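You operate a simulated robot arm through the tools that you are given. There is no shell and no other tool.

Carry out the task below with a simulated robot arm. There is one attempt and no reset: what you move stays moved.

Task
Measure 150 ml from the tall-necked bottle into the jug with the orange ring.
Fine: measure it in the cylinder with the blue foot and tip that out into the jug; bottle and cylinder back in place. Set down upright: tall-necked bottle, what you pick out.

The check looks at the end state, three seconds after you hand in, the way a careful person would. Anything else that was tipped, shoved, dropped, spilled or broken makes it a failure.

Robot
A 7-joint arm with a two-finger parallel gripper, fixed in place. Base frame: the origin is at the foot of the arm, x ahead of it, y to its left, z up; the work surface is at about z = 90. Units: cm, degrees, N and s.
With the tool pointing down near the work surface it reaches from about 32 to 74 cm from the base axis. Its first joint turns from -143.0 to 143.0 degrees. Payload 3 kg.
The TCP is the grasp point between the finger pads, 3 cm short of the fingertips. In the tool frame z runs along the fingers and y along their closing line. Largest opening 9.4 cm; finger width 2.8, thickness 1; the body of the gripper, 5 by 9.6 cm, starts 5.5 cm behind the TCP.
Orientation is that of the tool frame in the base frame, as [roll, pitch, yaw] about the fixed x, y, z axes, in that order (R = Rz(yaw) Ry(pitch) Rx(roll)). With the fingers straight down and closing along the base's y, the tool's x points along the base's -x, its y along +y and its z along -z.

Tools
- The arm moves only by the tool play_rows. Its argument "increments" is a list that holds one entry, the list of rows, each a list of 7 numbers: the shift along the base's x, y, z in units of 150 mm (1.0 is 150 mm), then the turn, a rotation vector about the base's x, y, z in units of 60 degrees (1.0 is 60 degrees), then the finger opening in mm, from 0 to 94. In form: [[[dx, dy, dz, wx, wy, wz, fingers], ...]]. A call has 1 to 20 rows; each row is the pose to reach, as a shift and turn from the pose commanded when the call began. A call with a number of a shift or a turn outside -1 to 1 is refused whole. Rows are played at 5 a second. More than 5 cm and 8.6 degrees between two rows, or a gripper value outside its range, and nothing of the call is played. Where a pose cannot be reached the arm comes as near as it can. A force on the tool above 40 N (or 10 N above the force at the start of the call, whichever is more), or a blocked arm, ends the call early, and 0.2 s more pass. The fingers move at their own pace (about 4.5 cm/s each) and stop on an object; they squeeze with about 35 N. The grip force told is the motor's: it shows also when the fingers shut on nothing. Time passes only in rows, and 0.2 s behind the last, so rows that repeat a pose let the fingers close. It gives the time, the measured TCP pose, the force on the tool (base axes), the opening and the grip force at its end, in the units of the frame above (readings bear some noise), with the torque about the TCP (base axes, N m) and any sound that the robot's microphone picked up.
- Cameras (640 x 400 px; columns grow to the right, rows downward): "scene" is fixed at [4.96, 50, 166.45]; the picture's right is [-0.19, -0.98, 0.00], its down [-0.69, 0.13, -0.71] and it looks along [0.70, -0.14, -0.70] (base axes); focal length 243 px, centre (320, 200). "wrist" rides on the gripper at [7.6, 1.4, -10.2] in the tool frame; the picture's right is [-0.18, 0.98, 0.00], its down [-0.75, -0.14, -0.64] and it looks along [-0.63, -0.12, 0.77] (tool axes); focal length 243 px, centre (320, 200). There is no depth. A picture from a camera that has moved, and an enlarged one, comes with that camera's place and axes in the base frame and with its lens.
- camera(camera): a new picture of that camera. The clock stands still meanwhile.
- slide_trunk(by): slides the trunk up (or, below 0, down) by that many cm; the arm rides with it, the base frame stays. It gives what a move gives, with no picture.
- enlarge(camera, box): a new picture of the part [left, top, right, bottom] of that camera's present view, enlarged. The clock stands still meanwhile.
- sign_off(): hands the job in; it is judged then, once.

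Nothing tells you positions but the pictures and the camera data. Unless the task says otherwise, let go and move clear before handing in.

The tools are called after "Request:" as a command line: name --argument value ..., lists and objects as JSON in quotes. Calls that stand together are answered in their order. play_rows: Moves the arm, as the interface text tells. Its arguments: {"type":"object","properties":{"increments":{"type":"array","items":{"type":"array","items":{"type":"array","items":{"type":"number"}}}}},"required":["increments"]} The other tools are called the same way: slide_trunk (by) slides the trunk up or down; camera (camera) takes a picture; enlarge (camera, box) takes an enlarged picture of a part of a camera's view; sign_off () hands the job in.

At the start:

```text
clock: 0.0
ee_pos: [55.08, 14.37, 140.37]
tool_rot: [-179.9, 0.0, 180.0]
contact_force: [-0.4, -0.2, 0.7]
wrist_torque: [-0.03, 0.05, 0.02]
grip_width: 9.41
grasp_force: 0.1
trunk travel left (down, up): [-32.5, 6.5]
```

scene: 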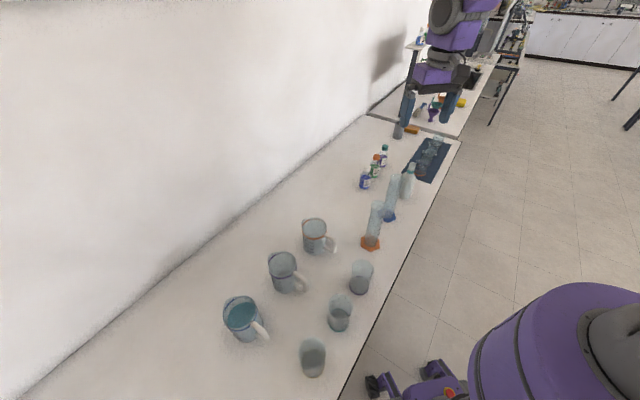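
wrist: 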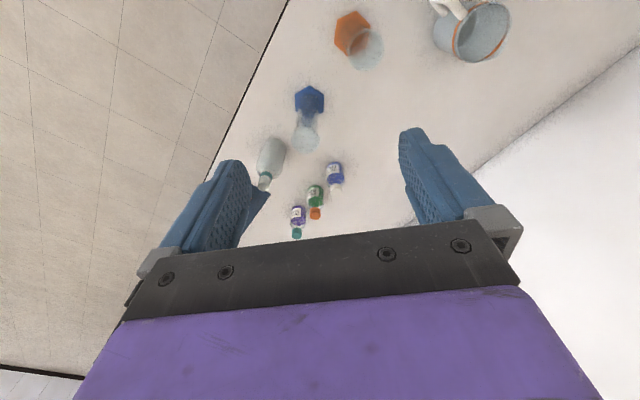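

I see a counter along a wall with jugs, beakers, two cylinders (orange foot, blue foot), a tall-necked bottle and small bottles farther off. First I will take enlarged pictures to locate everything.

Request:
enlarge --camera "scene" --box '[340, 120, 460, 260]'

Request:
enlarge --camera "scene" --box '[200, 200, 400, 390]'

Request:
enlarge --camera "wrist" --box '[220, 0, 520, 250]'

```text
2.86 times, centred on (400, 190) of scene
camera zoom: at [4.96, 50.0, 166.45], right [-0.19, -0.98, 0.0], down [-0.69, 0.13, -0.71], along [0.7, -0.14, -0.7], focal length 694 px, centre (91, 229)
```

zoom: 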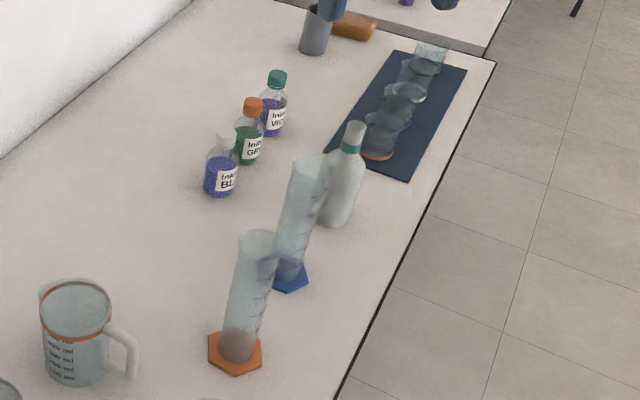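

```text
2.11 times, centred on (300, 295) of scene
camera zoom: at [4.96, 50.0, 166.45], right [-0.19, -0.98, 0.0], down [-0.69, 0.13, -0.71], along [0.7, -0.14, -0.7], focal length 512 px, centre (362, 0)
```

zoom: 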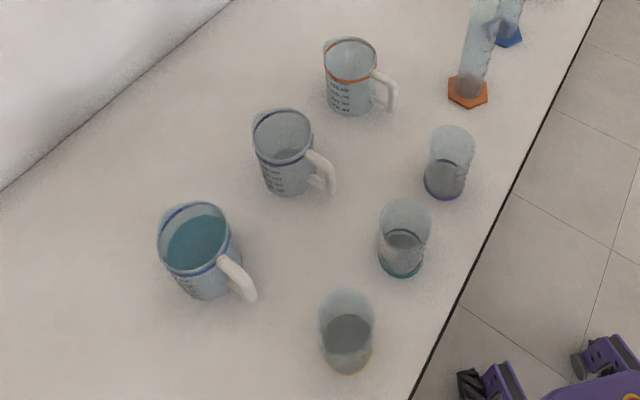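

```text
1.60 times, centred on (370, 125) of wrist
camera zoom: at [47.48, 15.64, 150.67], right [0.18, 0.98, 0.0], down [0.75, -0.14, 0.64], along [0.63, -0.12, -0.77], focal length 388 px, centre (240, 320)
```

zoom: 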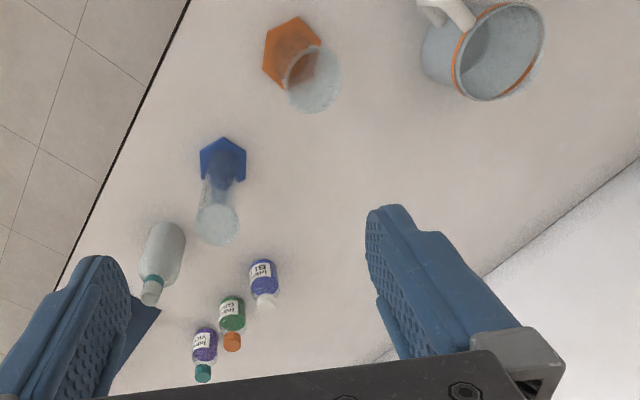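

The counter edge runs diagonally, with the bottle around (77,-4), the blue-foot cylinder around (65,9), the orange-foot cylinder around (54,21) and the orange-ring jug around (57,42). I'll enlarge the important objects further before moving.

Request:
enlarge --camera "scene" --box '[376, 150, 426, 230]'

Request:
enlarge --camera "scene" --box '[290, 205, 350, 265]'

Request:
enlarge --camera "wrist" --box '[240, 70, 360, 200]'

```text
5.00 times, centred on (401, 190) of scene
camera zoom: at [4.96, 50.0, 166.45], right [-0.19, -0.98, 0.0], down [-0.69, 0.13, -0.71], along [0.7, -0.14, -0.7], focal length 1215 px, centre (-85, 250)
```

zoom: 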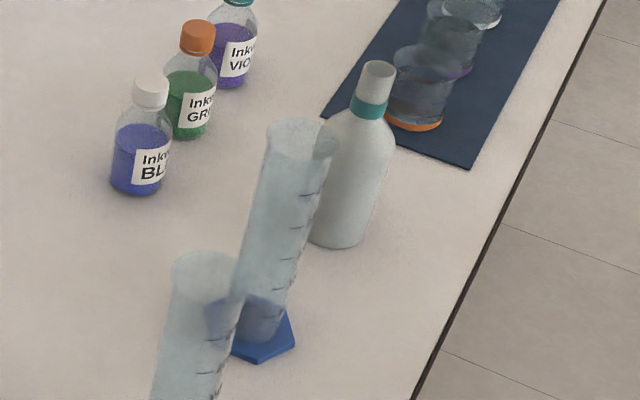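

```text
6.67 times, centred on (320, 235) of scene
camera zoom: at [4.96, 50.0, 166.45], right [-0.19, -0.98, 0.0], down [-0.69, 0.13, -0.71], along [0.7, -0.14, -0.7], focal length 1620 px, centre (320, -33)
```

zoom: 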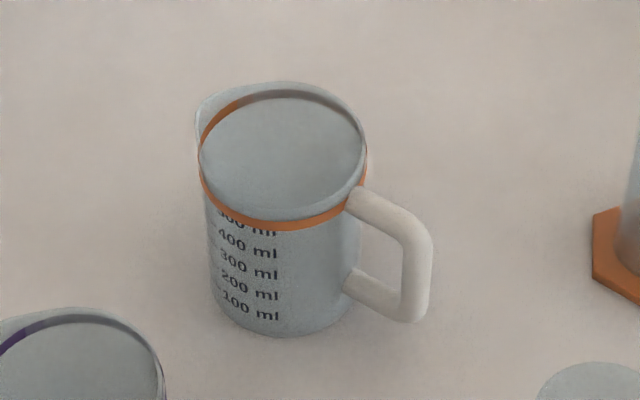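

```text
3.08 times, centred on (300, 135) of wrist
camera zoom: at [47.48, 15.64, 150.67], right [0.18, 0.98, 0.0], down [0.75, -0.14, 0.64], along [0.63, -0.12, -0.77], focal length 746 px, centre (382, 400)
```

zoom: 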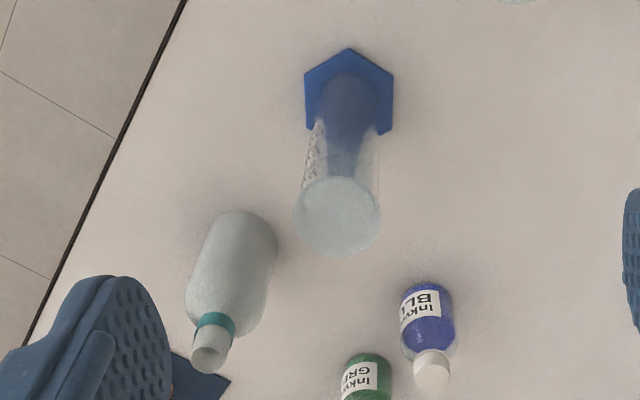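

The bottle is open-necked and stands at about (76.7,-3.1); the blue-foot cylinder is at about (66.2,9.0) and is empty. I'll turn the gripper towards horizontal in free air to see how the arm copes.

Request:
play_rows --increments '[[[0, 0, 0, 0, -0.14, 0, 94], [0, 0, 0, 0, -0.28, 0, 94], [0, 0, 0, 0, -0.42, 0, 94], [0, 0, 0, 0, -0.56, 0, 94], [0, 0, 0, 0, -0.7, 0, 94], [0, 0, 0, 0, -0.84, 0, 94], [0, 0, 0, 0, -0.98, 0, 94], [0, 0, 0, 0, -1.0, 0, 94], [0, 0, 0, 0, -1.0, 0, 94]]]'

Request:
camera --camera "scene"

Request:
camera --camera "wrist"

```text
clock: 2.0
ee_pos: [54.9, 14.14, 140.62]
tool_rot: [-179.9, 60.1, -179.7]
contact_force: [-0.5, 0.0, -0.1]
wrist_torque: [0.0, -0.01, -0.04]
grip_width: 9.4
grasp_force: 0.1
trunk travel left (down, up): [-32.5, 6.5]
```

```text
taken
```

scene: 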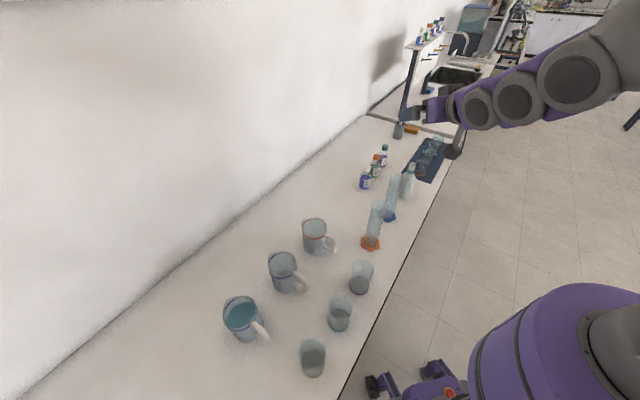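

```text
taken
camera wrist: at [42.19, 15.54, 139.02], right [0.09, 0.98, 0.16], down [-0.18, -0.14, 0.97], along [0.98, -0.12, 0.16], focal length 243 px, centre (320, 200)
```

wrist: 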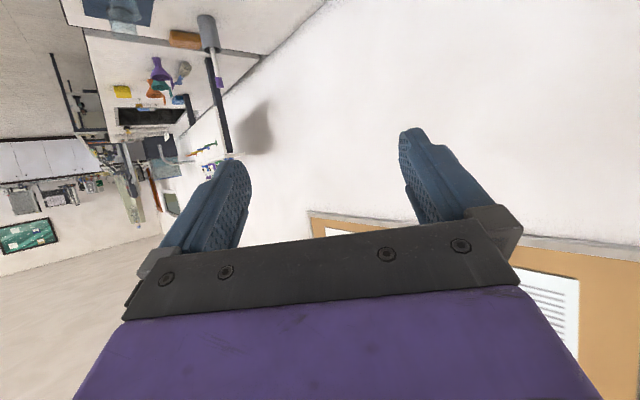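

The arm holds a 30°-down side-on pose well, with the wrist camera below the gripper. Next I go to a waypoint in front of the bottle (roughly (58,-1,128)), flattening the tool to 20° below horizontal.

Request:
play_rows --increments '[[[0.033, -0.167, -0.133, 0, -0.028, 0, 94], [0.067, -0.333, -0.267, 0, -0.056, 0, 94], [0.1, -0.5, -0.4, 0, -0.084, 0, 94], [0.133, -0.667, -0.533, 0, -0.112, 0, 94], [0.167, -0.833, -0.667, 0, -0.139, 0, 94], [0.2, -1.0, -0.8, 0, -0.167, 0, 94], [0.2, -1.0, -0.8, 0, -0.167, 0, 94]]]'

Request:
camera --camera "scene"

Request:
camera --camera "wrist"

```text
clock: 3.6
ee_pos: [61.91, -1.63, 128.05]
tool_rot: [179.9, 69.7, 180.0]
contact_force: [-0.2, 0.1, -0.2]
wrist_torque: [0.0, 0.05, 0.0]
grip_width: 9.37
grasp_force: 0.1
out of reach, approached as far as the arm can: row 2, 3, 4, 5, 6, 7
trunk travel left (down, up): [-32.5, 6.5]
```

```text
taken
```

scene: 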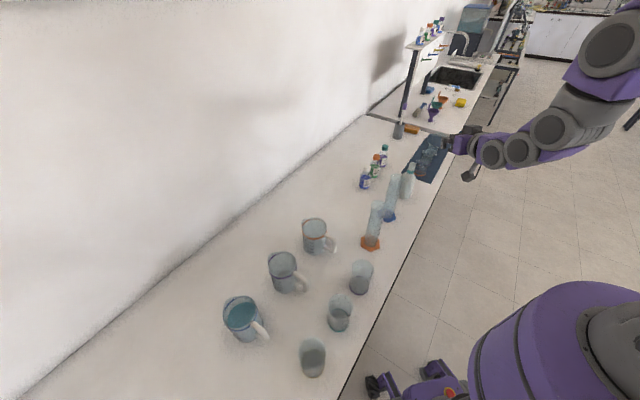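

```text
taken
camera wrist: at [49.68, -0.24, 124.41], right [0.06, 0.98, 0.17], down [-0.34, -0.14, 0.93], along [0.94, -0.12, 0.33], focal length 243 px, centre (320, 200)
```

wrist: 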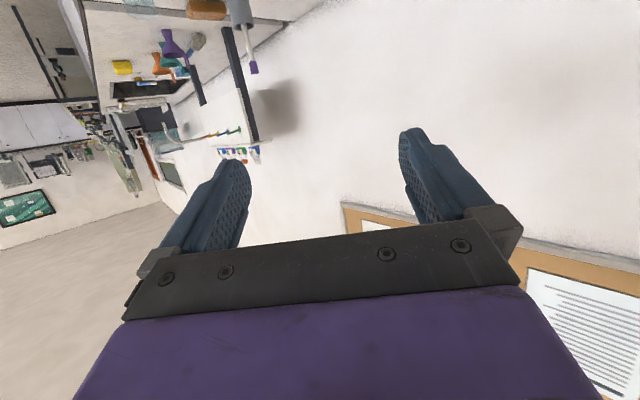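

That waypoint was too close in for this wrist angle, but all is clear. I'll swing the tool to a heading perpendicular to the counter edge (about 45°), which keeps the wrist farther out from the base, and shift in front of the bottle at safe height.

Request:
play_rows --increments '[[[0.05, -0.1, 0, 0, 0, 0.12, 94], [0.1, -0.2, 0, 0, 0, 0.24, 94], [0.15, -0.3, 0, 0, 0, 0.36, 94], [0.2, -0.4, 0, 0, 0, 0.48, 94], [0.25, -0.5, 0, 0, 0, 0.6, 94], [0.33, -0.6, 0, 0, 0, 0.72, 94], [0.33, -0.6, 0, 0, 0, 0.75, 94], [0.33, -0.6, 0, 0, 0, 0.75, 94]]]'

Request:
camera --camera "scene"

Request:
camera --camera "wrist"

```text
clock: 5.4
ee_pos: [66.62, -10.18, 128.55]
tool_rot: [179.7, 70.0, -135.2]
contact_force: [-0.6, -0.1, 0.2]
wrist_torque: [0.03, 0.02, 0.01]
grip_width: 9.37
grasp_force: 0.1
trunk travel left (down, up): [-32.5, 6.5]
```

```text
taken
```

scene: 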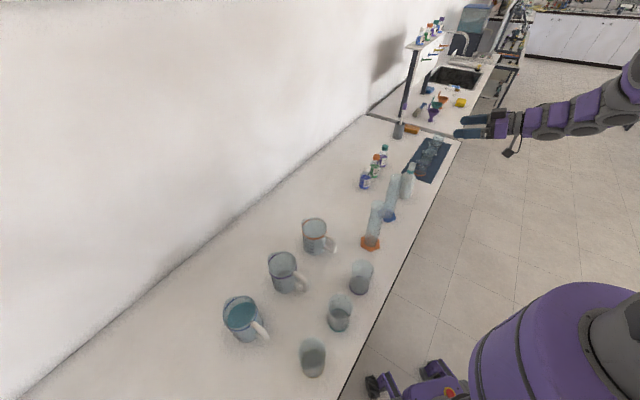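

```text
taken
camera wrist: at [56.93, -17.96, 124.84], right [-0.65, 0.74, 0.17], down [-0.14, -0.35, 0.93], along [0.74, 0.58, 0.33], focal length 243 px, centre (320, 200)
```

wrist: 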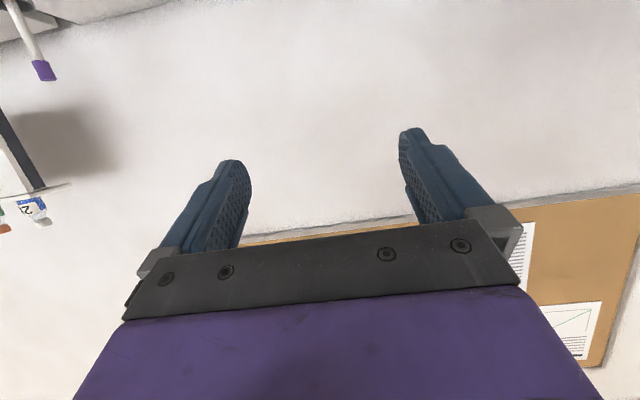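

The pose is as commanded, heading 45°. I'll align with the bottle's line and descend towards z=115 to see the bottle between the fingers.

Request:
play_rows --increments '[[[0.03, -0.03, -0.25, 0, 0, 0, 94], [0.06, -0.06, -0.5, 0, 0, 0, 94], [0.09, -0.09, -0.75, 0, 0, 0, 94], [0.1, -0.1, -0.9, 0, 0, 0, 94], [0.1, -0.1, -0.9, 0, 0, 0, 94]]]'

Request:
camera --camera "scene"

Request:
camera --camera "wrist"

```text
clock: 6.6
ee_pos: [67.98, -11.89, 115.07]
tool_rot: [179.8, 70.1, -135.1]
contact_force: [-0.8, -0.4, -0.3]
wrist_torque: [0.01, -0.05, -0.02]
grip_width: 9.39
grasp_force: 0.1
trunk travel left (down, up): [-32.5, 6.5]
```

```text
taken
```

scene: 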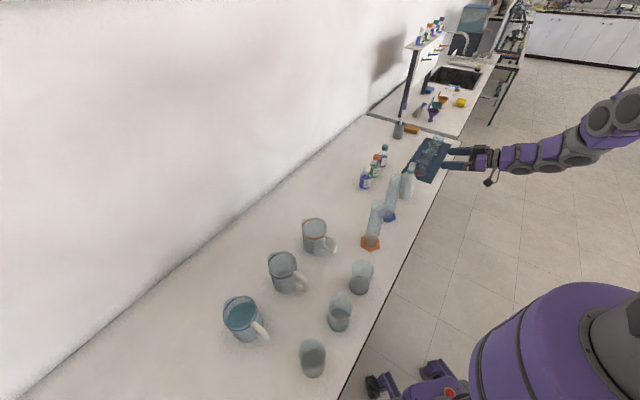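

```text
taken
camera wrist: at [58.41, -19.58, 111.44], right [-0.65, 0.74, 0.17], down [-0.14, -0.35, 0.93], along [0.74, 0.58, 0.33], focal length 243 px, centre (320, 200)
```

wrist: 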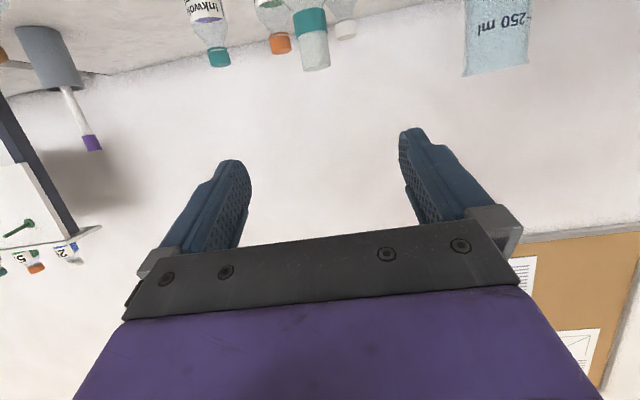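

The wrist camera now sees the bottle neck nicely centred and the cylinder's "250 ml" top mark. I'll descend to grasp height (about z=100), still 12 cm in front of the bottle.

Request:
play_rows --increments '[[[0, 0, -0.25, 0, 0, 0, 94], [0, 0, -0.5, 0, 0, 0, 94], [0, 0, -0.75, 0, 0, 0, 94], [0, 0, -0.97, 0, 0, 0, 94], [0, 0, -0.97, 0, 0, 0, 94]]]'

Request:
camera --camera "wrist"

Request:
enlarge --camera "scene" --box '[370, 130, 490, 230]'

```text
clock: 7.8
ee_pos: [68.17, -12.03, 100.33]
tool_rot: [180.0, 70.2, -134.9]
contact_force: [0.5, 0.1, -1.0]
wrist_torque: [0.02, 0.03, -0.01]
grip_width: 9.42
grasp_force: 0.1
trunk travel left (down, up): [-32.5, 6.5]
```

```text
taken
camera wrist: at [58.6, -19.84, 96.7], right [-0.65, 0.74, 0.17], down [-0.15, -0.35, 0.93], along [0.74, 0.58, 0.33], focal length 243 px, centre (320, 200)
```

wrist: 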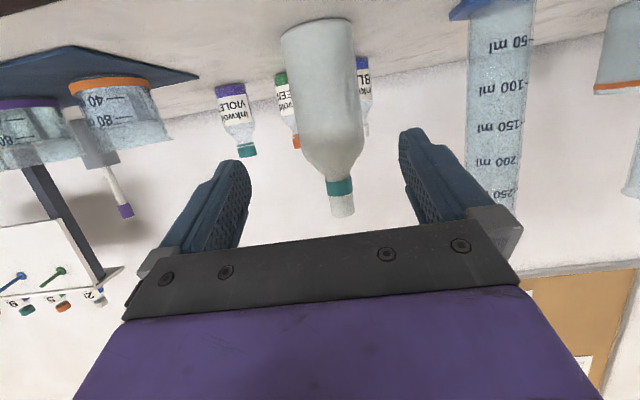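

```text
4.00 times, centred on (430, 180) of scene
camera zoom: at [4.96, 50.0, 166.45], right [-0.19, -0.98, 0.0], down [-0.69, 0.13, -0.71], along [0.7, -0.14, -0.7], focal length 972 px, centre (-120, 280)
```

zoom: 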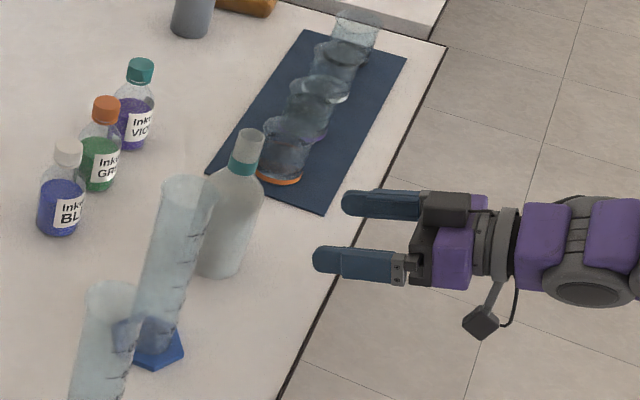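

The view shows the bottle well centred between the fingers (straight body up to about z=99.5) and the cylinder's printed scale facing me. I'll drop to z≈97 and advance part-way, then check the alignment.

Request:
play_rows --increments '[[[-0.013, 0.013, -0.1, 0, 0, 0, 94], [-0.013, 0.013, -0.207, 0, 0, 0, 94], [0.1, 0.126, -0.207, 0, 0, 0, 94], [0.213, 0.239, -0.207, 0, 0, 0, 94], [0.26, 0.286, -0.207, 0, 0, 0, 94], [0.26, 0.286, -0.207, 0, 0, 0, 94]]]'

Request:
camera --camera "wrist"

Request:
enlarge --camera "scene" --box '[370, 130, 490, 230]'

```text
clock: 9.2
ee_pos: [72.14, -7.69, 97.57]
tool_rot: [179.8, 70.1, -135.1]
contact_force: [0.3, 0.4, 0.2]
wrist_torque: [0.04, 0.01, -0.01]
grip_width: 9.41
grasp_force: 0.0
trunk travel left (down, up): [-32.5, 6.5]
```

```text
taken
camera wrist: at [62.53, -15.41, 93.99], right [-0.65, 0.74, 0.17], down [-0.14, -0.35, 0.93], along [0.75, 0.58, 0.33], focal length 243 px, centre (320, 200)
```

wrist: 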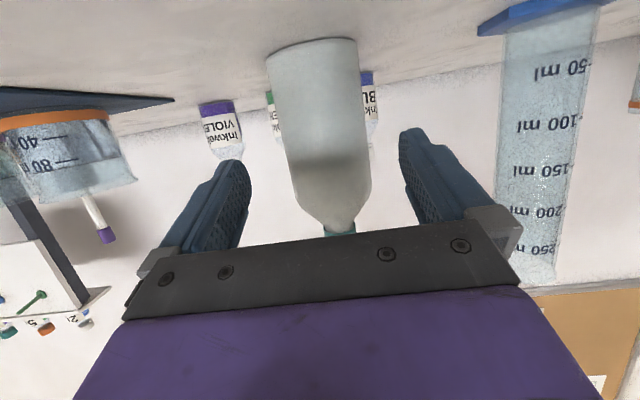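

```text
4.00 times, centred on (430, 180) of scene
camera zoom: at [4.96, 50.0, 166.45], right [-0.19, -0.98, 0.0], down [-0.69, 0.13, -0.71], along [0.7, -0.14, -0.7], focal length 972 px, centre (-120, 280)
```

zoom: 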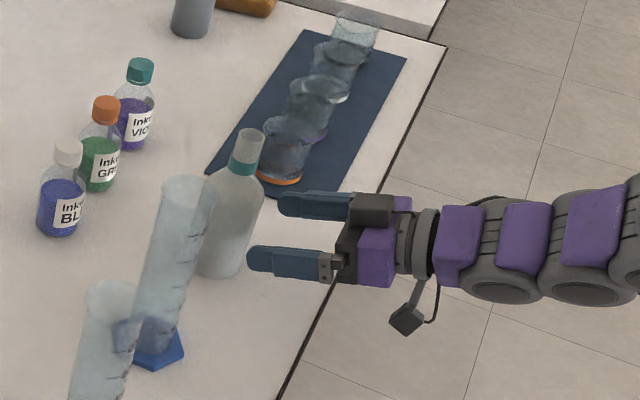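

Alignment is within a couple of millimetres. I'll advance the last 6.5 cm with open fingers.

Request:
play_rows --increments '[[[0.1, 0.1, 0, 0, 0, 0, 94], [0.2, 0.2, 0, 0, 0, 0, 94], [0.28, 0.28, 0, 0, 0, 0, 94], [0.305, 0.305, 0, 0, 0, 0, 94], [0.305, 0.305, 0, 0, 0, 0, 94]]]'

Request:
camera --camera "wrist"

Request:
enlarge --camera "scene" --box '[370, 130, 490, 230]'

```text
clock: 10.4
ee_pos: [76.57, -2.88, 97.43]
tool_rot: [179.9, 70.2, -135.2]
contact_force: [0.1, -0.2, 0.1]
wrist_torque: [0.03, 0.01, -0.02]
grip_width: 9.4
grasp_force: 0.0
trunk travel left (down, up): [-32.5, 6.5]
```

```text
taken
camera wrist: at [66.89, -10.66, 93.84], right [-0.65, 0.74, 0.17], down [-0.14, -0.35, 0.93], along [0.75, 0.58, 0.33], focal length 243 px, centre (320, 200)
```

wrist: 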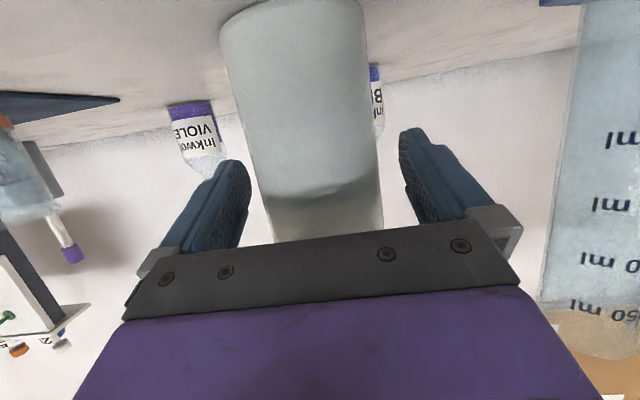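

```text
4.00 times, centred on (430, 180) of scene
camera zoom: at [4.96, 50.0, 166.45], right [-0.19, -0.98, 0.0], down [-0.69, 0.13, -0.71], along [0.7, -0.14, -0.7], focal length 972 px, centre (-120, 280)
```

zoom: 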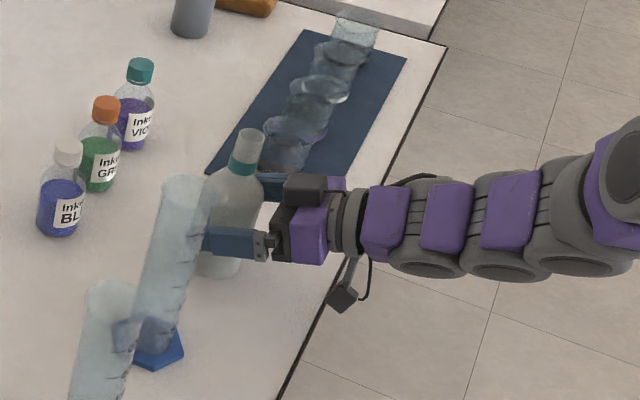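

The bottle sits squarely between the pads. I close the fingers.

Request:
play_rows --increments '[[[0, 0, 0, 0, 0, 0, 50], [0, 0, 0, 0, 0, 0, 30], [0, 0, 0, 0, 0, 0, 10], [0, 0, 0, 0, 0, 0, 0], [0, 0, 0, 0, 0, 0, 0], [0, 0, 0, 0, 0, 0, 0]]]'

Request:
camera --camera "wrist"

```text
clock: 11.8
ee_pos: [76.53, -2.96, 97.43]
tool_rot: [179.9, 70.1, -135.1]
contact_force: [1.1, -1.3, 0.1]
wrist_torque: [-0.02, -0.01, 0.01]
grip_width: 6.63
grasp_force: 35.1
trunk travel left (down, up): [-32.5, 6.5]
```

```text
taken
camera wrist: at [66.88, -10.68, 93.84], right [-0.65, 0.74, 0.17], down [-0.14, -0.35, 0.93], along [0.74, 0.58, 0.33], focal length 243 px, centre (320, 200)
```

wrist: 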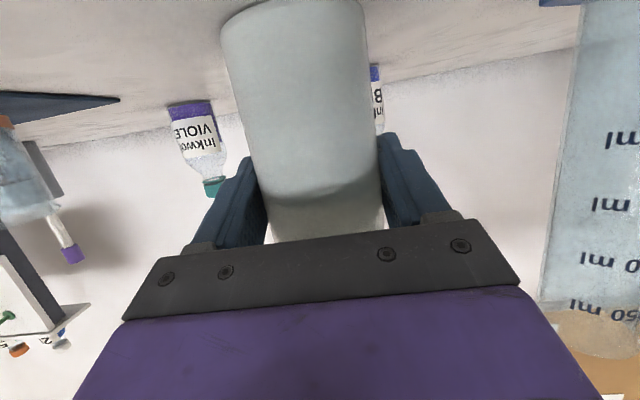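

The bottle is gripped (6.6 cm wide, 35 N). I'll lift it straight up 15 cm slowly and weigh it, then re-measure the cylinder.

Request:
play_rows --increments '[[[0, 0, 0.07, 0, 0, 0, 0], [0, 0, 0.2, 0, 0, 0, 0], [0, 0, 0.37, 0, 0, 0, 0], [0, 0, 0.54, 0, 0, 0, 0], [0, 0, 0.71, 0, 0, 0, 0], [0, 0, 0.88, 0, 0, 0, 0], [0, 0, 1.0, 0, 0, 0, 0], [0, 0, 1.0, 0, 0, 0, 0], [0, 0, 1.0, 0, 0, 0, 0], [0, 0, 1.0, 0, 0, 0, 0]]]'

Request:
camera --camera "scene"

Request:
camera --camera "wrist"

Request:
enlarge --camera "scene" --box '[365, 165, 415, 225]'

```text
clock: 14.0
ee_pos: [76.58, -2.87, 112.41]
tool_rot: [179.8, 70.1, -135.1]
contact_force: [-0.5, 0.6, -1.8]
wrist_torque: [0.02, 0.01, 0.01]
grip_width: 6.65
grasp_force: 35.0
trunk travel left (down, up): [-32.5, 6.5]
```

```text
taken
```

scene: 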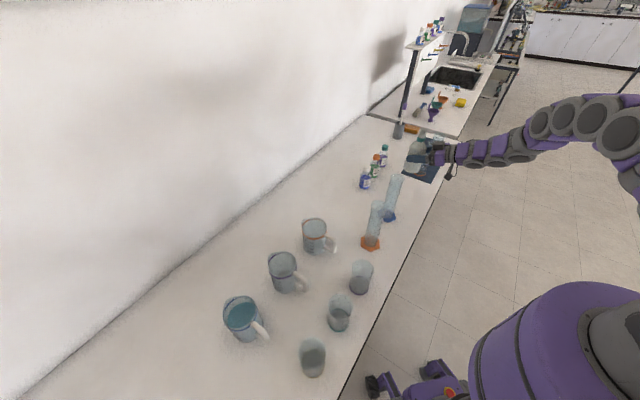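

```text
taken
camera wrist: at [66.99, -10.68, 108.74], right [-0.65, 0.74, 0.17], down [-0.14, -0.35, 0.93], along [0.75, 0.58, 0.33], focal length 243 px, centre (320, 200)
```

wrist: 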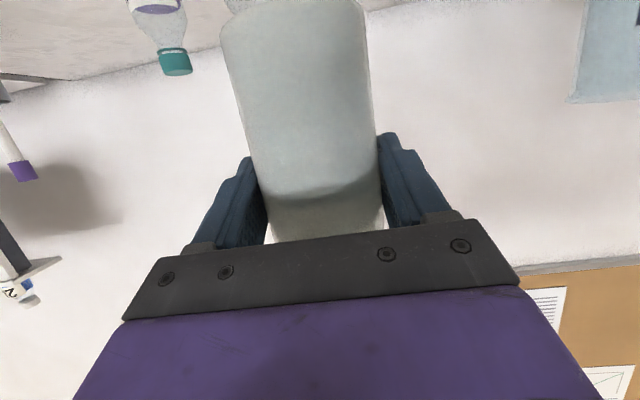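

```text
6.67 times, centred on (390, 195) of scene
camera zoom: at [4.96, 50.0, 166.45], right [-0.19, -0.98, 0.0], down [-0.69, 0.13, -0.71], along [0.7, -0.14, -0.7], focal length 1620 px, centre (-147, 233)
```

zoom: 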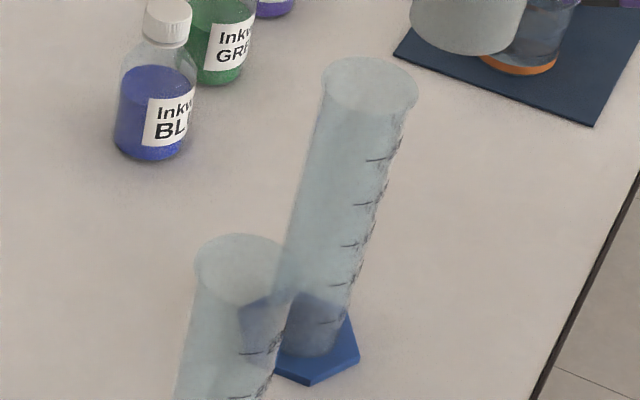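

The bottle is lifted cleanly; the cylinder measures at about (66.2, 9.5) with its rim at z≈111. I'll take a few still readings to get the bottle's weight before moving over.

Request:
play_rows --increments '[[[0, 0, 0, 0, 0, 0, 0]]]'

Request:
play_rows --increments '[[[0, 0, 0, 0, 0, 0, 0]]]'

Request:
play_rows --increments '[[[0, 0, 0, 0, 0, 0, 0]]]'

Request:
play_rows --increments '[[[0, 0, 0, 0, 0, 0, 0]]]'

```text
clock: 14.4
ee_pos: [76.65, -3.04, 112.31]
tool_rot: [179.8, 70.1, -135.1]
contact_force: [0.7, 0.6, -2.0]
wrist_torque: [-0.01, -0.01, -0.02]
grip_width: 6.61
grasp_force: 35.0
trunk travel left (down, up): [-32.5, 6.5]
```

```text
clock: 14.8
ee_pos: [76.67, -2.89, 112.52]
tool_rot: [179.8, 70.1, -135.1]
contact_force: [0.2, 0.3, -2.8]
wrist_torque: [0.01, -0.01, -0.01]
grip_width: 6.65
grasp_force: 35.3
trunk travel left (down, up): [-32.5, 6.5]
```

```text
clock: 15.2
ee_pos: [76.66, -2.96, 112.48]
tool_rot: [179.8, 70.0, -135.1]
contact_force: [-1.2, 0.2, -2.6]
wrist_torque: [0.0, 0.01, -0.02]
grip_width: 6.64
grasp_force: 35.1
trunk travel left (down, up): [-32.5, 6.5]
```

```text
clock: 15.6
ee_pos: [76.63, -2.94, 112.33]
tool_rot: [179.8, 70.0, -135.1]
contact_force: [0.4, 0.2, -2.3]
wrist_torque: [-0.02, 0.03, 0.03]
grip_width: 6.61
grasp_force: 35.2
trunk travel left (down, up): [-32.5, 6.5]
```

Averaging the readings, the bottle weighs roughly 2.3 N, so it is about half full, and pouring should only start near 80° of tilt. I'll move beside the cylinder and tilt to 60°, mouth towards the cylinder, keeping the lip above the rim.

Request:
play_rows --increments '[[[-0.071, 0.114, 0, 0, 0, 0, 0], [-0.141, 0.228, 0, 0, 0, 0, 0], [-0.212, 0.342, 0, 0, 0, 0, 0], [-0.212, 0.342, 0, -0.088, -0.088, 0, 0], [-0.212, 0.342, 0, -0.177, -0.177, 0, 0], [-0.212, 0.342, 0, -0.265, -0.265, 0, 0], [-0.212, 0.342, -0.02, -0.354, -0.354, 0, 0], [-0.212, 0.342, -0.04, -0.442, -0.442, 0, 0], [-0.212, 0.342, -0.06, -0.53, -0.53, 0, 0], [-0.212, 0.342, -0.08, -0.619, -0.619, 0, 0], [-0.212, 0.342, -0.093, -0.707, -0.707, 0, 0], [-0.212, 0.342, -0.093, -0.707, -0.707, 0, 0]]]'

Request:
camera --camera "scene"

Request:
camera --camera "wrist"

Request:
enlarge --camera "scene" --box '[360, 130, 460, 230]'

```text
clock: 18.2
ee_pos: [73.3, 2.07, 111.06]
tool_rot: [-101.3, 28.0, -67.6]
contact_force: [0.7, -0.1, -2.8]
wrist_torque: [-0.01, 0.02, 0.01]
grip_width: 6.62
grasp_force: 34.9
trunk travel left (down, up): [-32.5, 6.5]
```

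```text
taken
```

scene: 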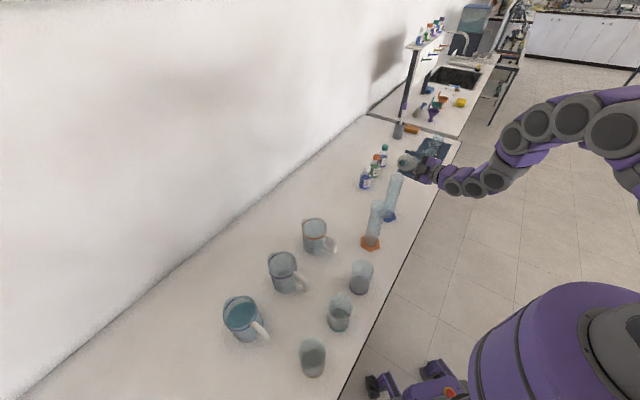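

```text
taken
camera wrist: at [66.4, -8.39, 108.07], right [-0.41, 0.5, -0.77], down [-0.76, 0.27, 0.59], along [0.5, 0.82, 0.27], focal length 243 px, centre (320, 200)
```

wrist: 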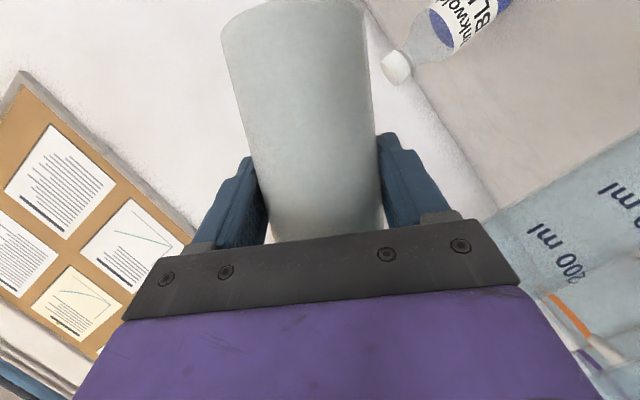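

```text
4.00 times, centred on (410, 180) of scene
camera zoom: at [4.96, 50.0, 166.45], right [-0.19, -0.98, 0.0], down [-0.69, 0.13, -0.71], along [0.7, -0.14, -0.7], focal length 972 px, centre (-40, 280)
```

zoom: 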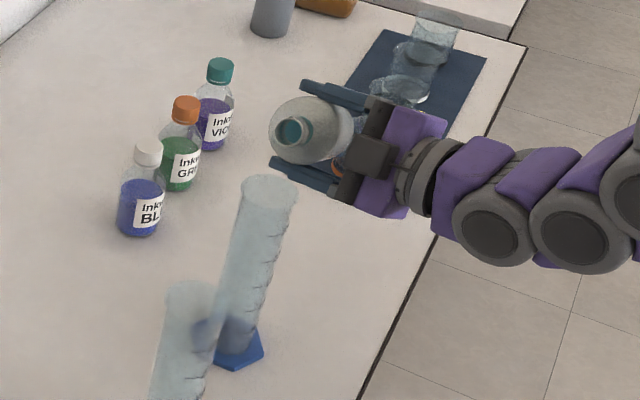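

At 60° nothing flows yet; the mouth hovers above and slightly short of the cylinder centre. I'll tilt on to 75°, shifting slightly so the lip stays over the opening.

Request:
play_rows --increments '[[[0.018, -0.006, 0.003, -0.088, -0.088, 0, 0], [0.035, -0.012, 0.007, -0.177, -0.177, 0, 0], [0.035, -0.012, 0.007, -0.177, -0.177, 0, 0]]]'

Request:
enlarge --camera "scene" --box '[360, 145, 440, 225]'

Request:
camera --camera "wrist"

```text
clock: 19.0
ee_pos: [73.74, 1.96, 111.14]
tool_rot: [-95.2, 14.0, -65.5]
contact_force: [0.1, 0.4, -1.7]
wrist_torque: [0.0, 0.03, -0.01]
grip_width: 6.63
grasp_force: 35.3
trunk travel left (down, up): [-32.5, 6.5]
```

```text
5.00 times, centred on (400, 185) of scene
camera zoom: at [4.96, 50.0, 166.45], right [-0.19, -0.98, 0.0], down [-0.69, 0.13, -0.71], along [0.7, -0.14, -0.7], focal length 1215 px, centre (-80, 275)
```

zoom: 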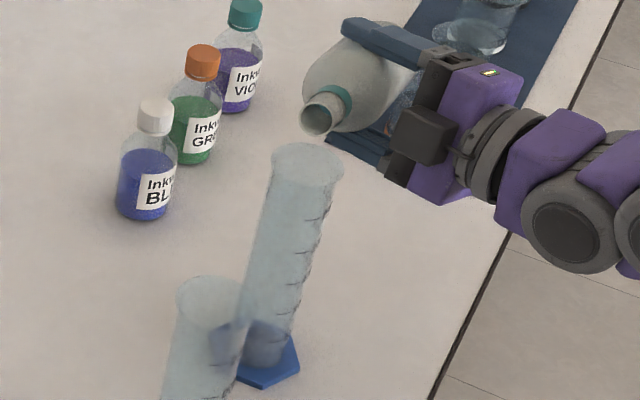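

```text
taken
camera wrist: at [67.43, -9.03, 108.9], right [-0.25, 0.34, -0.91], down [-0.85, 0.36, 0.38], along [0.46, 0.87, 0.2], focal length 243 px, centre (320, 200)
```

wrist: 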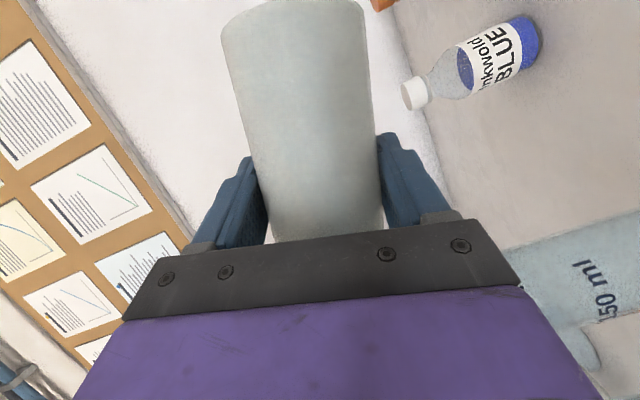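

The mouth sits over the opening with roughly 2 cm height margin. I'll tilt to 80° with small compensation and watch for flow.

Request:
play_rows --increments '[[[-0.007, -0.002, 0.018, -0.0295, -0.0295, 0, 0], [-0.014, -0.005, 0.037, -0.059, -0.059, 0, 0], [-0.014, -0.005, 0.037, -0.059, -0.059, 0, 0]]]'

Request:
enlarge --camera "scene" --box '[365, 155, 425, 225]'

```text
clock: 19.8
ee_pos: [73.69, 1.76, 111.51]
tool_rot: [-93.5, 9.4, -65.2]
contact_force: [0.0, -0.2, -2.4]
wrist_torque: [-0.01, 0.03, -0.04]
grip_width: 6.6
grasp_force: 34.9
trunk travel left (down, up): [-32.5, 6.5]
```

```text
5.71 times, centred on (395, 190) of scene
camera zoom: at [4.96, 50.0, 166.45], right [-0.19, -0.98, 0.0], down [-0.69, 0.13, -0.71], along [0.7, -0.14, -0.7], focal length 1389 px, centre (-109, 257)
```

zoom: 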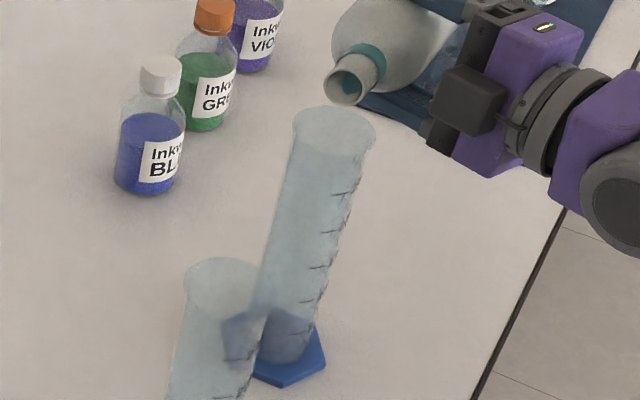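

No flow yet at 80°. The bottle seems to sit a little higher at the mouth than I predicted, so I'll zoom in on the mouth and bottle to check its true tilt.

Request:
enlarge --camera "scene" --box '[380, 145, 430, 185]'

Request:
camera --camera "wrist"

```text
10.00 times, centred on (405, 165) of scene
camera zoom: at [4.96, 50.0, 166.45], right [-0.19, -0.98, 0.0], down [-0.69, 0.13, -0.71], along [0.7, -0.14, -0.7], focal length 2430 px, centre (-530, 550)
```

zoom: 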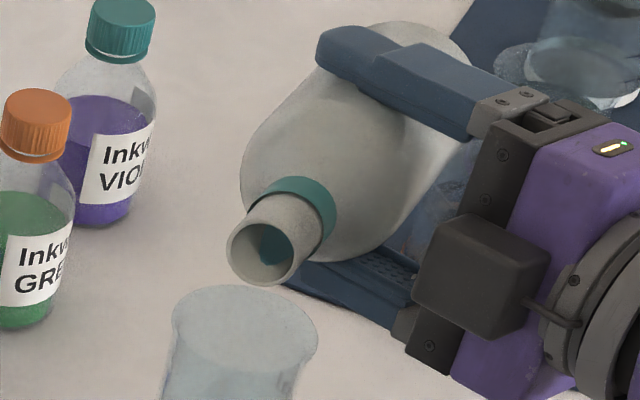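

```text
taken
camera wrist: at [67.44, -9.28, 109.6], right [-0.2, 0.28, -0.94], down [-0.87, 0.38, 0.3], along [0.44, 0.88, 0.17], focal length 243 px, centre (320, 200)
```

wrist: 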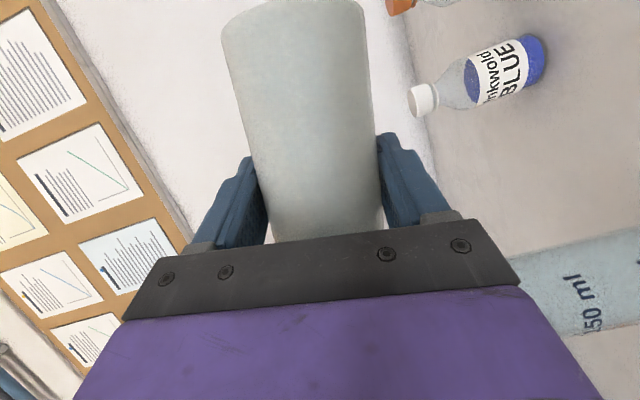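

The bottle hasn't shifted in the grip, and the lip's foot point lies inside the cylinder's opening. I'll continue in small tilt steps (2°), raising the TCP to hold the lip in place.

Request:
play_rows --increments '[[[0, 0, 0.0245, -0.0236, -0.0236, 0, 0], [0, 0, 0.0245, -0.0236, -0.0236, 0, 0]]]'

Request:
enlarge --camera "scene" --box '[375, 155, 425, 225]'

```text
clock: 20.4
ee_pos: [73.71, 1.88, 112.02]
tool_rot: [-92.9, 7.5, -65.2]
contact_force: [0.1, 0.6, -3.0]
wrist_torque: [-0.01, 0.05, 0.0]
grip_width: 6.59
grasp_force: 34.7
trunk travel left (down, up): [-32.5, 6.5]
```

```text
5.71 times, centred on (400, 190) of scene
camera zoom: at [4.96, 50.0, 166.45], right [-0.19, -0.98, 0.0], down [-0.69, 0.13, -0.71], along [0.7, -0.14, -0.7], focal length 1389 px, centre (-137, 257)
```

zoom: 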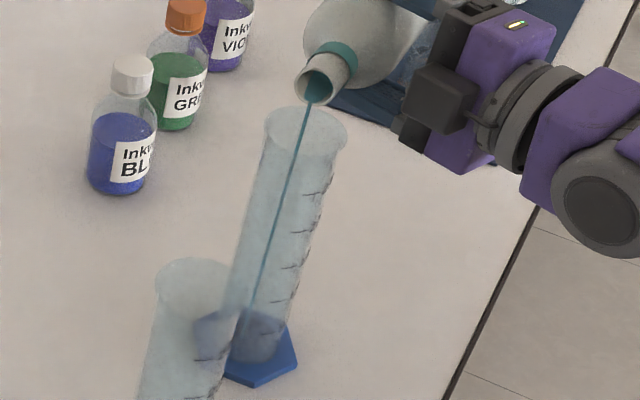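

The flow has started: a thin teal stream falling straight down the cylinder. I'll hold this tilt briefly and see how fast the level rises.

Request:
play_rows --increments '[[[0, 0, 0, 0, 0, 0, 0], [0, 0, 0, 0, 0, 0, 0], [0, 0, 0, 0, 0, 0, 0], [0, 0, 0, 0, 0, 0, 0]]]'

Request:
enlarge --camera "scene" --box '[375, 155, 425, 225]'

```text
clock: 21.4
ee_pos: [73.74, 1.78, 111.98]
tool_rot: [-92.8, 7.5, -65.1]
contact_force: [-0.2, 0.2, -3.3]
wrist_torque: [0.0, 0.0, 0.01]
grip_width: 6.58
grasp_force: 35.2
trunk travel left (down, up): [-32.5, 6.5]
```

```text
5.71 times, centred on (400, 190) of scene
camera zoom: at [4.96, 50.0, 166.45], right [-0.19, -0.98, 0.0], down [-0.69, 0.13, -0.71], along [0.7, -0.14, -0.7], focal length 1389 px, centre (-137, 257)
```

zoom: 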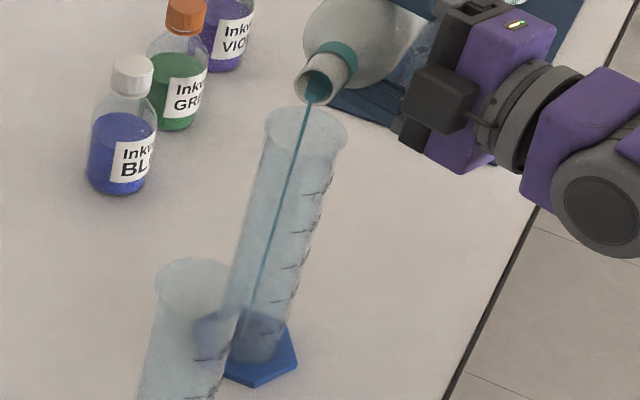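

The stream is steady and thin. I'll hold for about 3 s more.

Request:
play_rows --increments '[[[0, 0, 0, 0, 0, 0, 0], [0, 0, 0, 0, 0, 0, 0], [0, 0, 0, 0, 0, 0, 0], [0, 0, 0, 0, 0, 0, 0], [0, 0, 0, 0, 0, 0, 0], [0, 0, 0, 0, 0, 0, 0], [0, 0, 0, 0, 0, 0, 0], [0, 0, 0, 0, 0, 0, 0], [0, 0, 0, 0, 0, 0, 0], [0, 0, 0, 0, 0, 0, 0], [0, 0, 0, 0, 0, 0, 0], [0, 0, 0, 0, 0, 0, 0], [0, 0, 0, 0, 0, 0, 0], [0, 0, 0, 0, 0, 0, 0]]]'

Request:
enlarge --camera "scene" --box '[375, 155, 425, 225]'

```text
clock: 24.4
ee_pos: [73.74, 1.8, 112.09]
tool_rot: [-92.8, 7.5, -65.1]
contact_force: [-0.6, 0.0, -2.9]
wrist_torque: [0.01, 0.04, -0.01]
grip_width: 6.58
grasp_force: 35.3
trunk travel left (down, up): [-32.5, 6.5]
```

```text
5.71 times, centred on (400, 190) of scene
camera zoom: at [4.96, 50.0, 166.45], right [-0.19, -0.98, 0.0], down [-0.69, 0.13, -0.71], along [0.7, -0.14, -0.7], focal length 1389 px, centre (-137, 257)
```

zoom: 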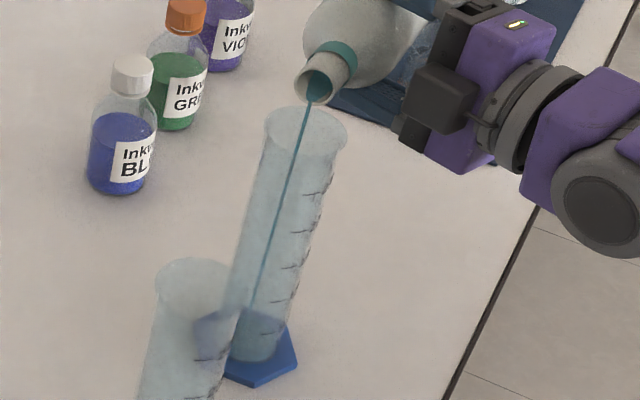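

A little has collected at the bottom. I'll step to 84° and hold about 3 s.

Request:
play_rows --increments '[[[0, 0, 0.0122, -0.0118, -0.0118, 0, 0], [0, 0, 0.0245, -0.0236, -0.0236, 0, 0], [0, 0, 0.0245, -0.0236, -0.0236, 0, 0], [0, 0, 0.0245, -0.0236, -0.0236, 0, 0], [0, 0, 0.0245, -0.0236, -0.0236, 0, 0], [0, 0, 0.0245, -0.0236, -0.0236, 0, 0], [0, 0, 0.0245, -0.0236, -0.0236, 0, 0], [0, 0, 0.0245, -0.0236, -0.0236, 0, 0], [0, 0, 0.0245, -0.0236, -0.0236, 0, 0], [0, 0, 0.0245, -0.0236, -0.0236, 0, 0], [0, 0, 0.0245, -0.0236, -0.0236, 0, 0], [0, 0, 0.0245, -0.0236, -0.0236, 0, 0], [0, 0, 0.0245, -0.0236, -0.0236, 0, 0], [0, 0, 0.0245, -0.0236, -0.0236, 0, 0]]]'

Request:
enlarge --camera "scene" --box '[375, 155, 425, 225]'

Request:
camera --camera "wrist"

```text
clock: 27.4
ee_pos: [73.52, 1.82, 112.38]
tool_rot: [-92.1, 5.7, -65.0]
contact_force: [0.0, -0.2, -3.0]
wrist_torque: [0.02, 0.0, 0.01]
grip_width: 6.56
grasp_force: 34.9
trunk travel left (down, up): [-32.5, 6.5]
```

```text
5.71 times, centred on (400, 190) of scene
camera zoom: at [4.96, 50.0, 166.45], right [-0.19, -0.98, 0.0], down [-0.69, 0.13, -0.71], along [0.7, -0.14, -0.7], focal length 1389 px, centre (-137, 257)
```

zoom: 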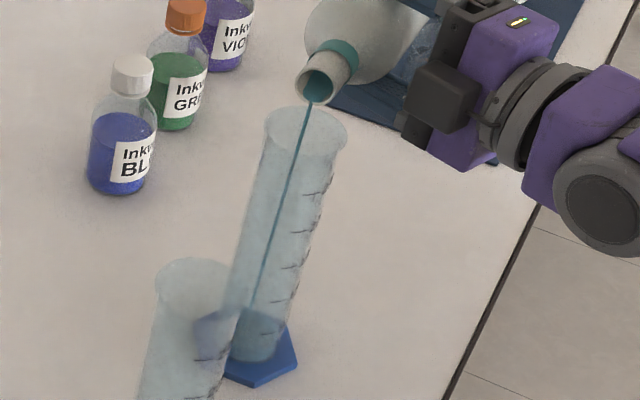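

```text
taken
camera wrist: at [67.45, -9.36, 110.65], right [-0.15, 0.24, -0.96], down [-0.89, 0.4, 0.24], along [0.44, 0.89, 0.15], focal length 243 px, centre (320, 200)
```

wrist: 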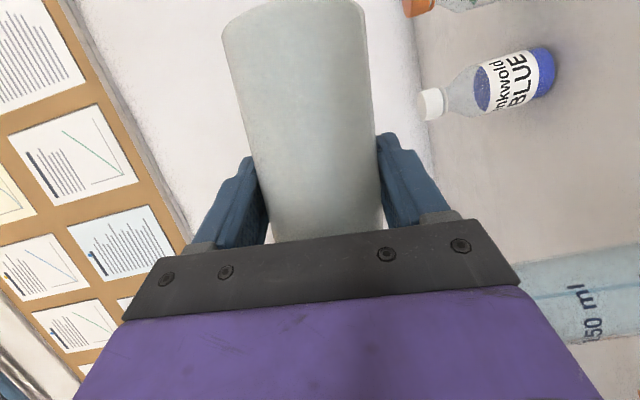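

The stream keeps running in. I'll look closely at the level in the cylinder.

Request:
enlarge --camera "scene" --box '[380, 185, 412, 223]'

Request:
enlarge --camera "scene" --box '[380, 170, 412, 205]'

```text
10.53 times, centred on (396, 204) of scene
camera zoom: at [4.96, 50.0, 166.45], right [-0.19, -0.98, 0.0], down [-0.69, 0.13, -0.71], along [0.7, -0.14, -0.7], focal length 2558 px, centre (-480, 158)
```

zoom: 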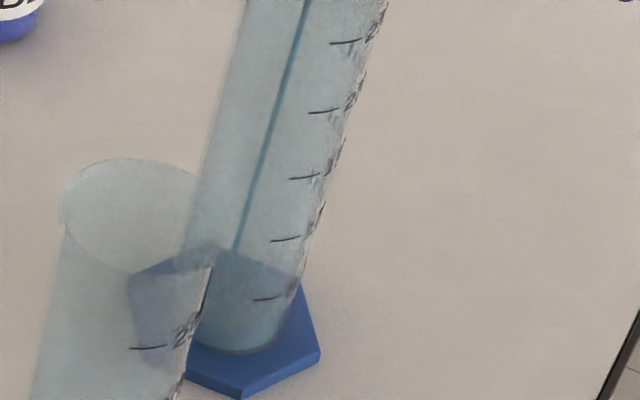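

```text
11.43 times, centred on (396, 188) of scene
camera zoom: at [4.96, 50.0, 166.45], right [-0.19, -0.98, 0.0], down [-0.69, 0.13, -0.71], along [0.7, -0.14, -0.7], focal length 2778 px, centre (-549, 343)
```

zoom: 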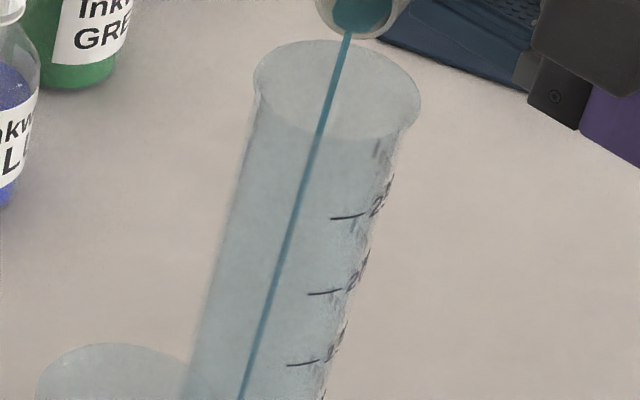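

Request:
enlarge --camera "scene" --box '[385, 205, 405, 221]'

Request:
enlarge --camera "wrist" --box '[500, 200, 640, 400]'

```text
16.00 times, centred on (395, 213) of scene
camera zoom: at [4.96, 50.0, 166.45], right [-0.19, -0.98, 0.0], down [-0.69, 0.13, -0.71], along [0.7, -0.14, -0.7], focal length 3888 px, centre (-880, -8)
```

zoom: 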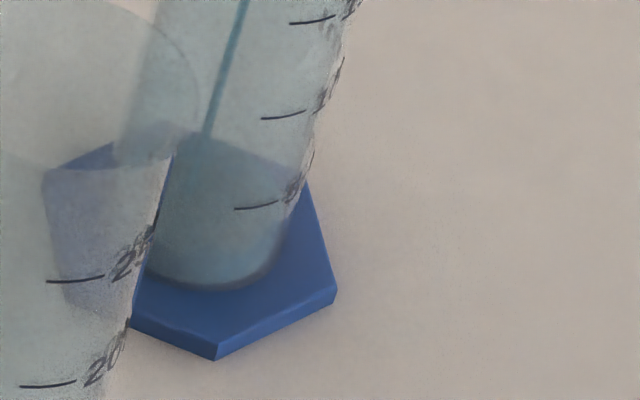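

```text
2.00 times, centred on (570, 300) of wrist
camera zoom: at [67.45, -9.36, 110.65], right [-0.15, 0.24, -0.96], down [-0.89, 0.4, 0.24], along [0.44, 0.89, 0.15], focal length 485 px, centre (-180, 0)
```

zoom: 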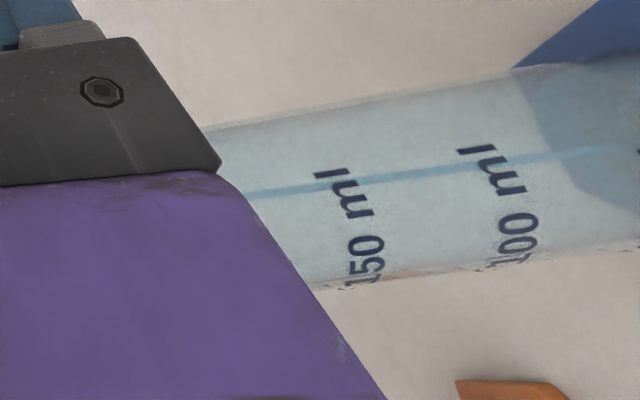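

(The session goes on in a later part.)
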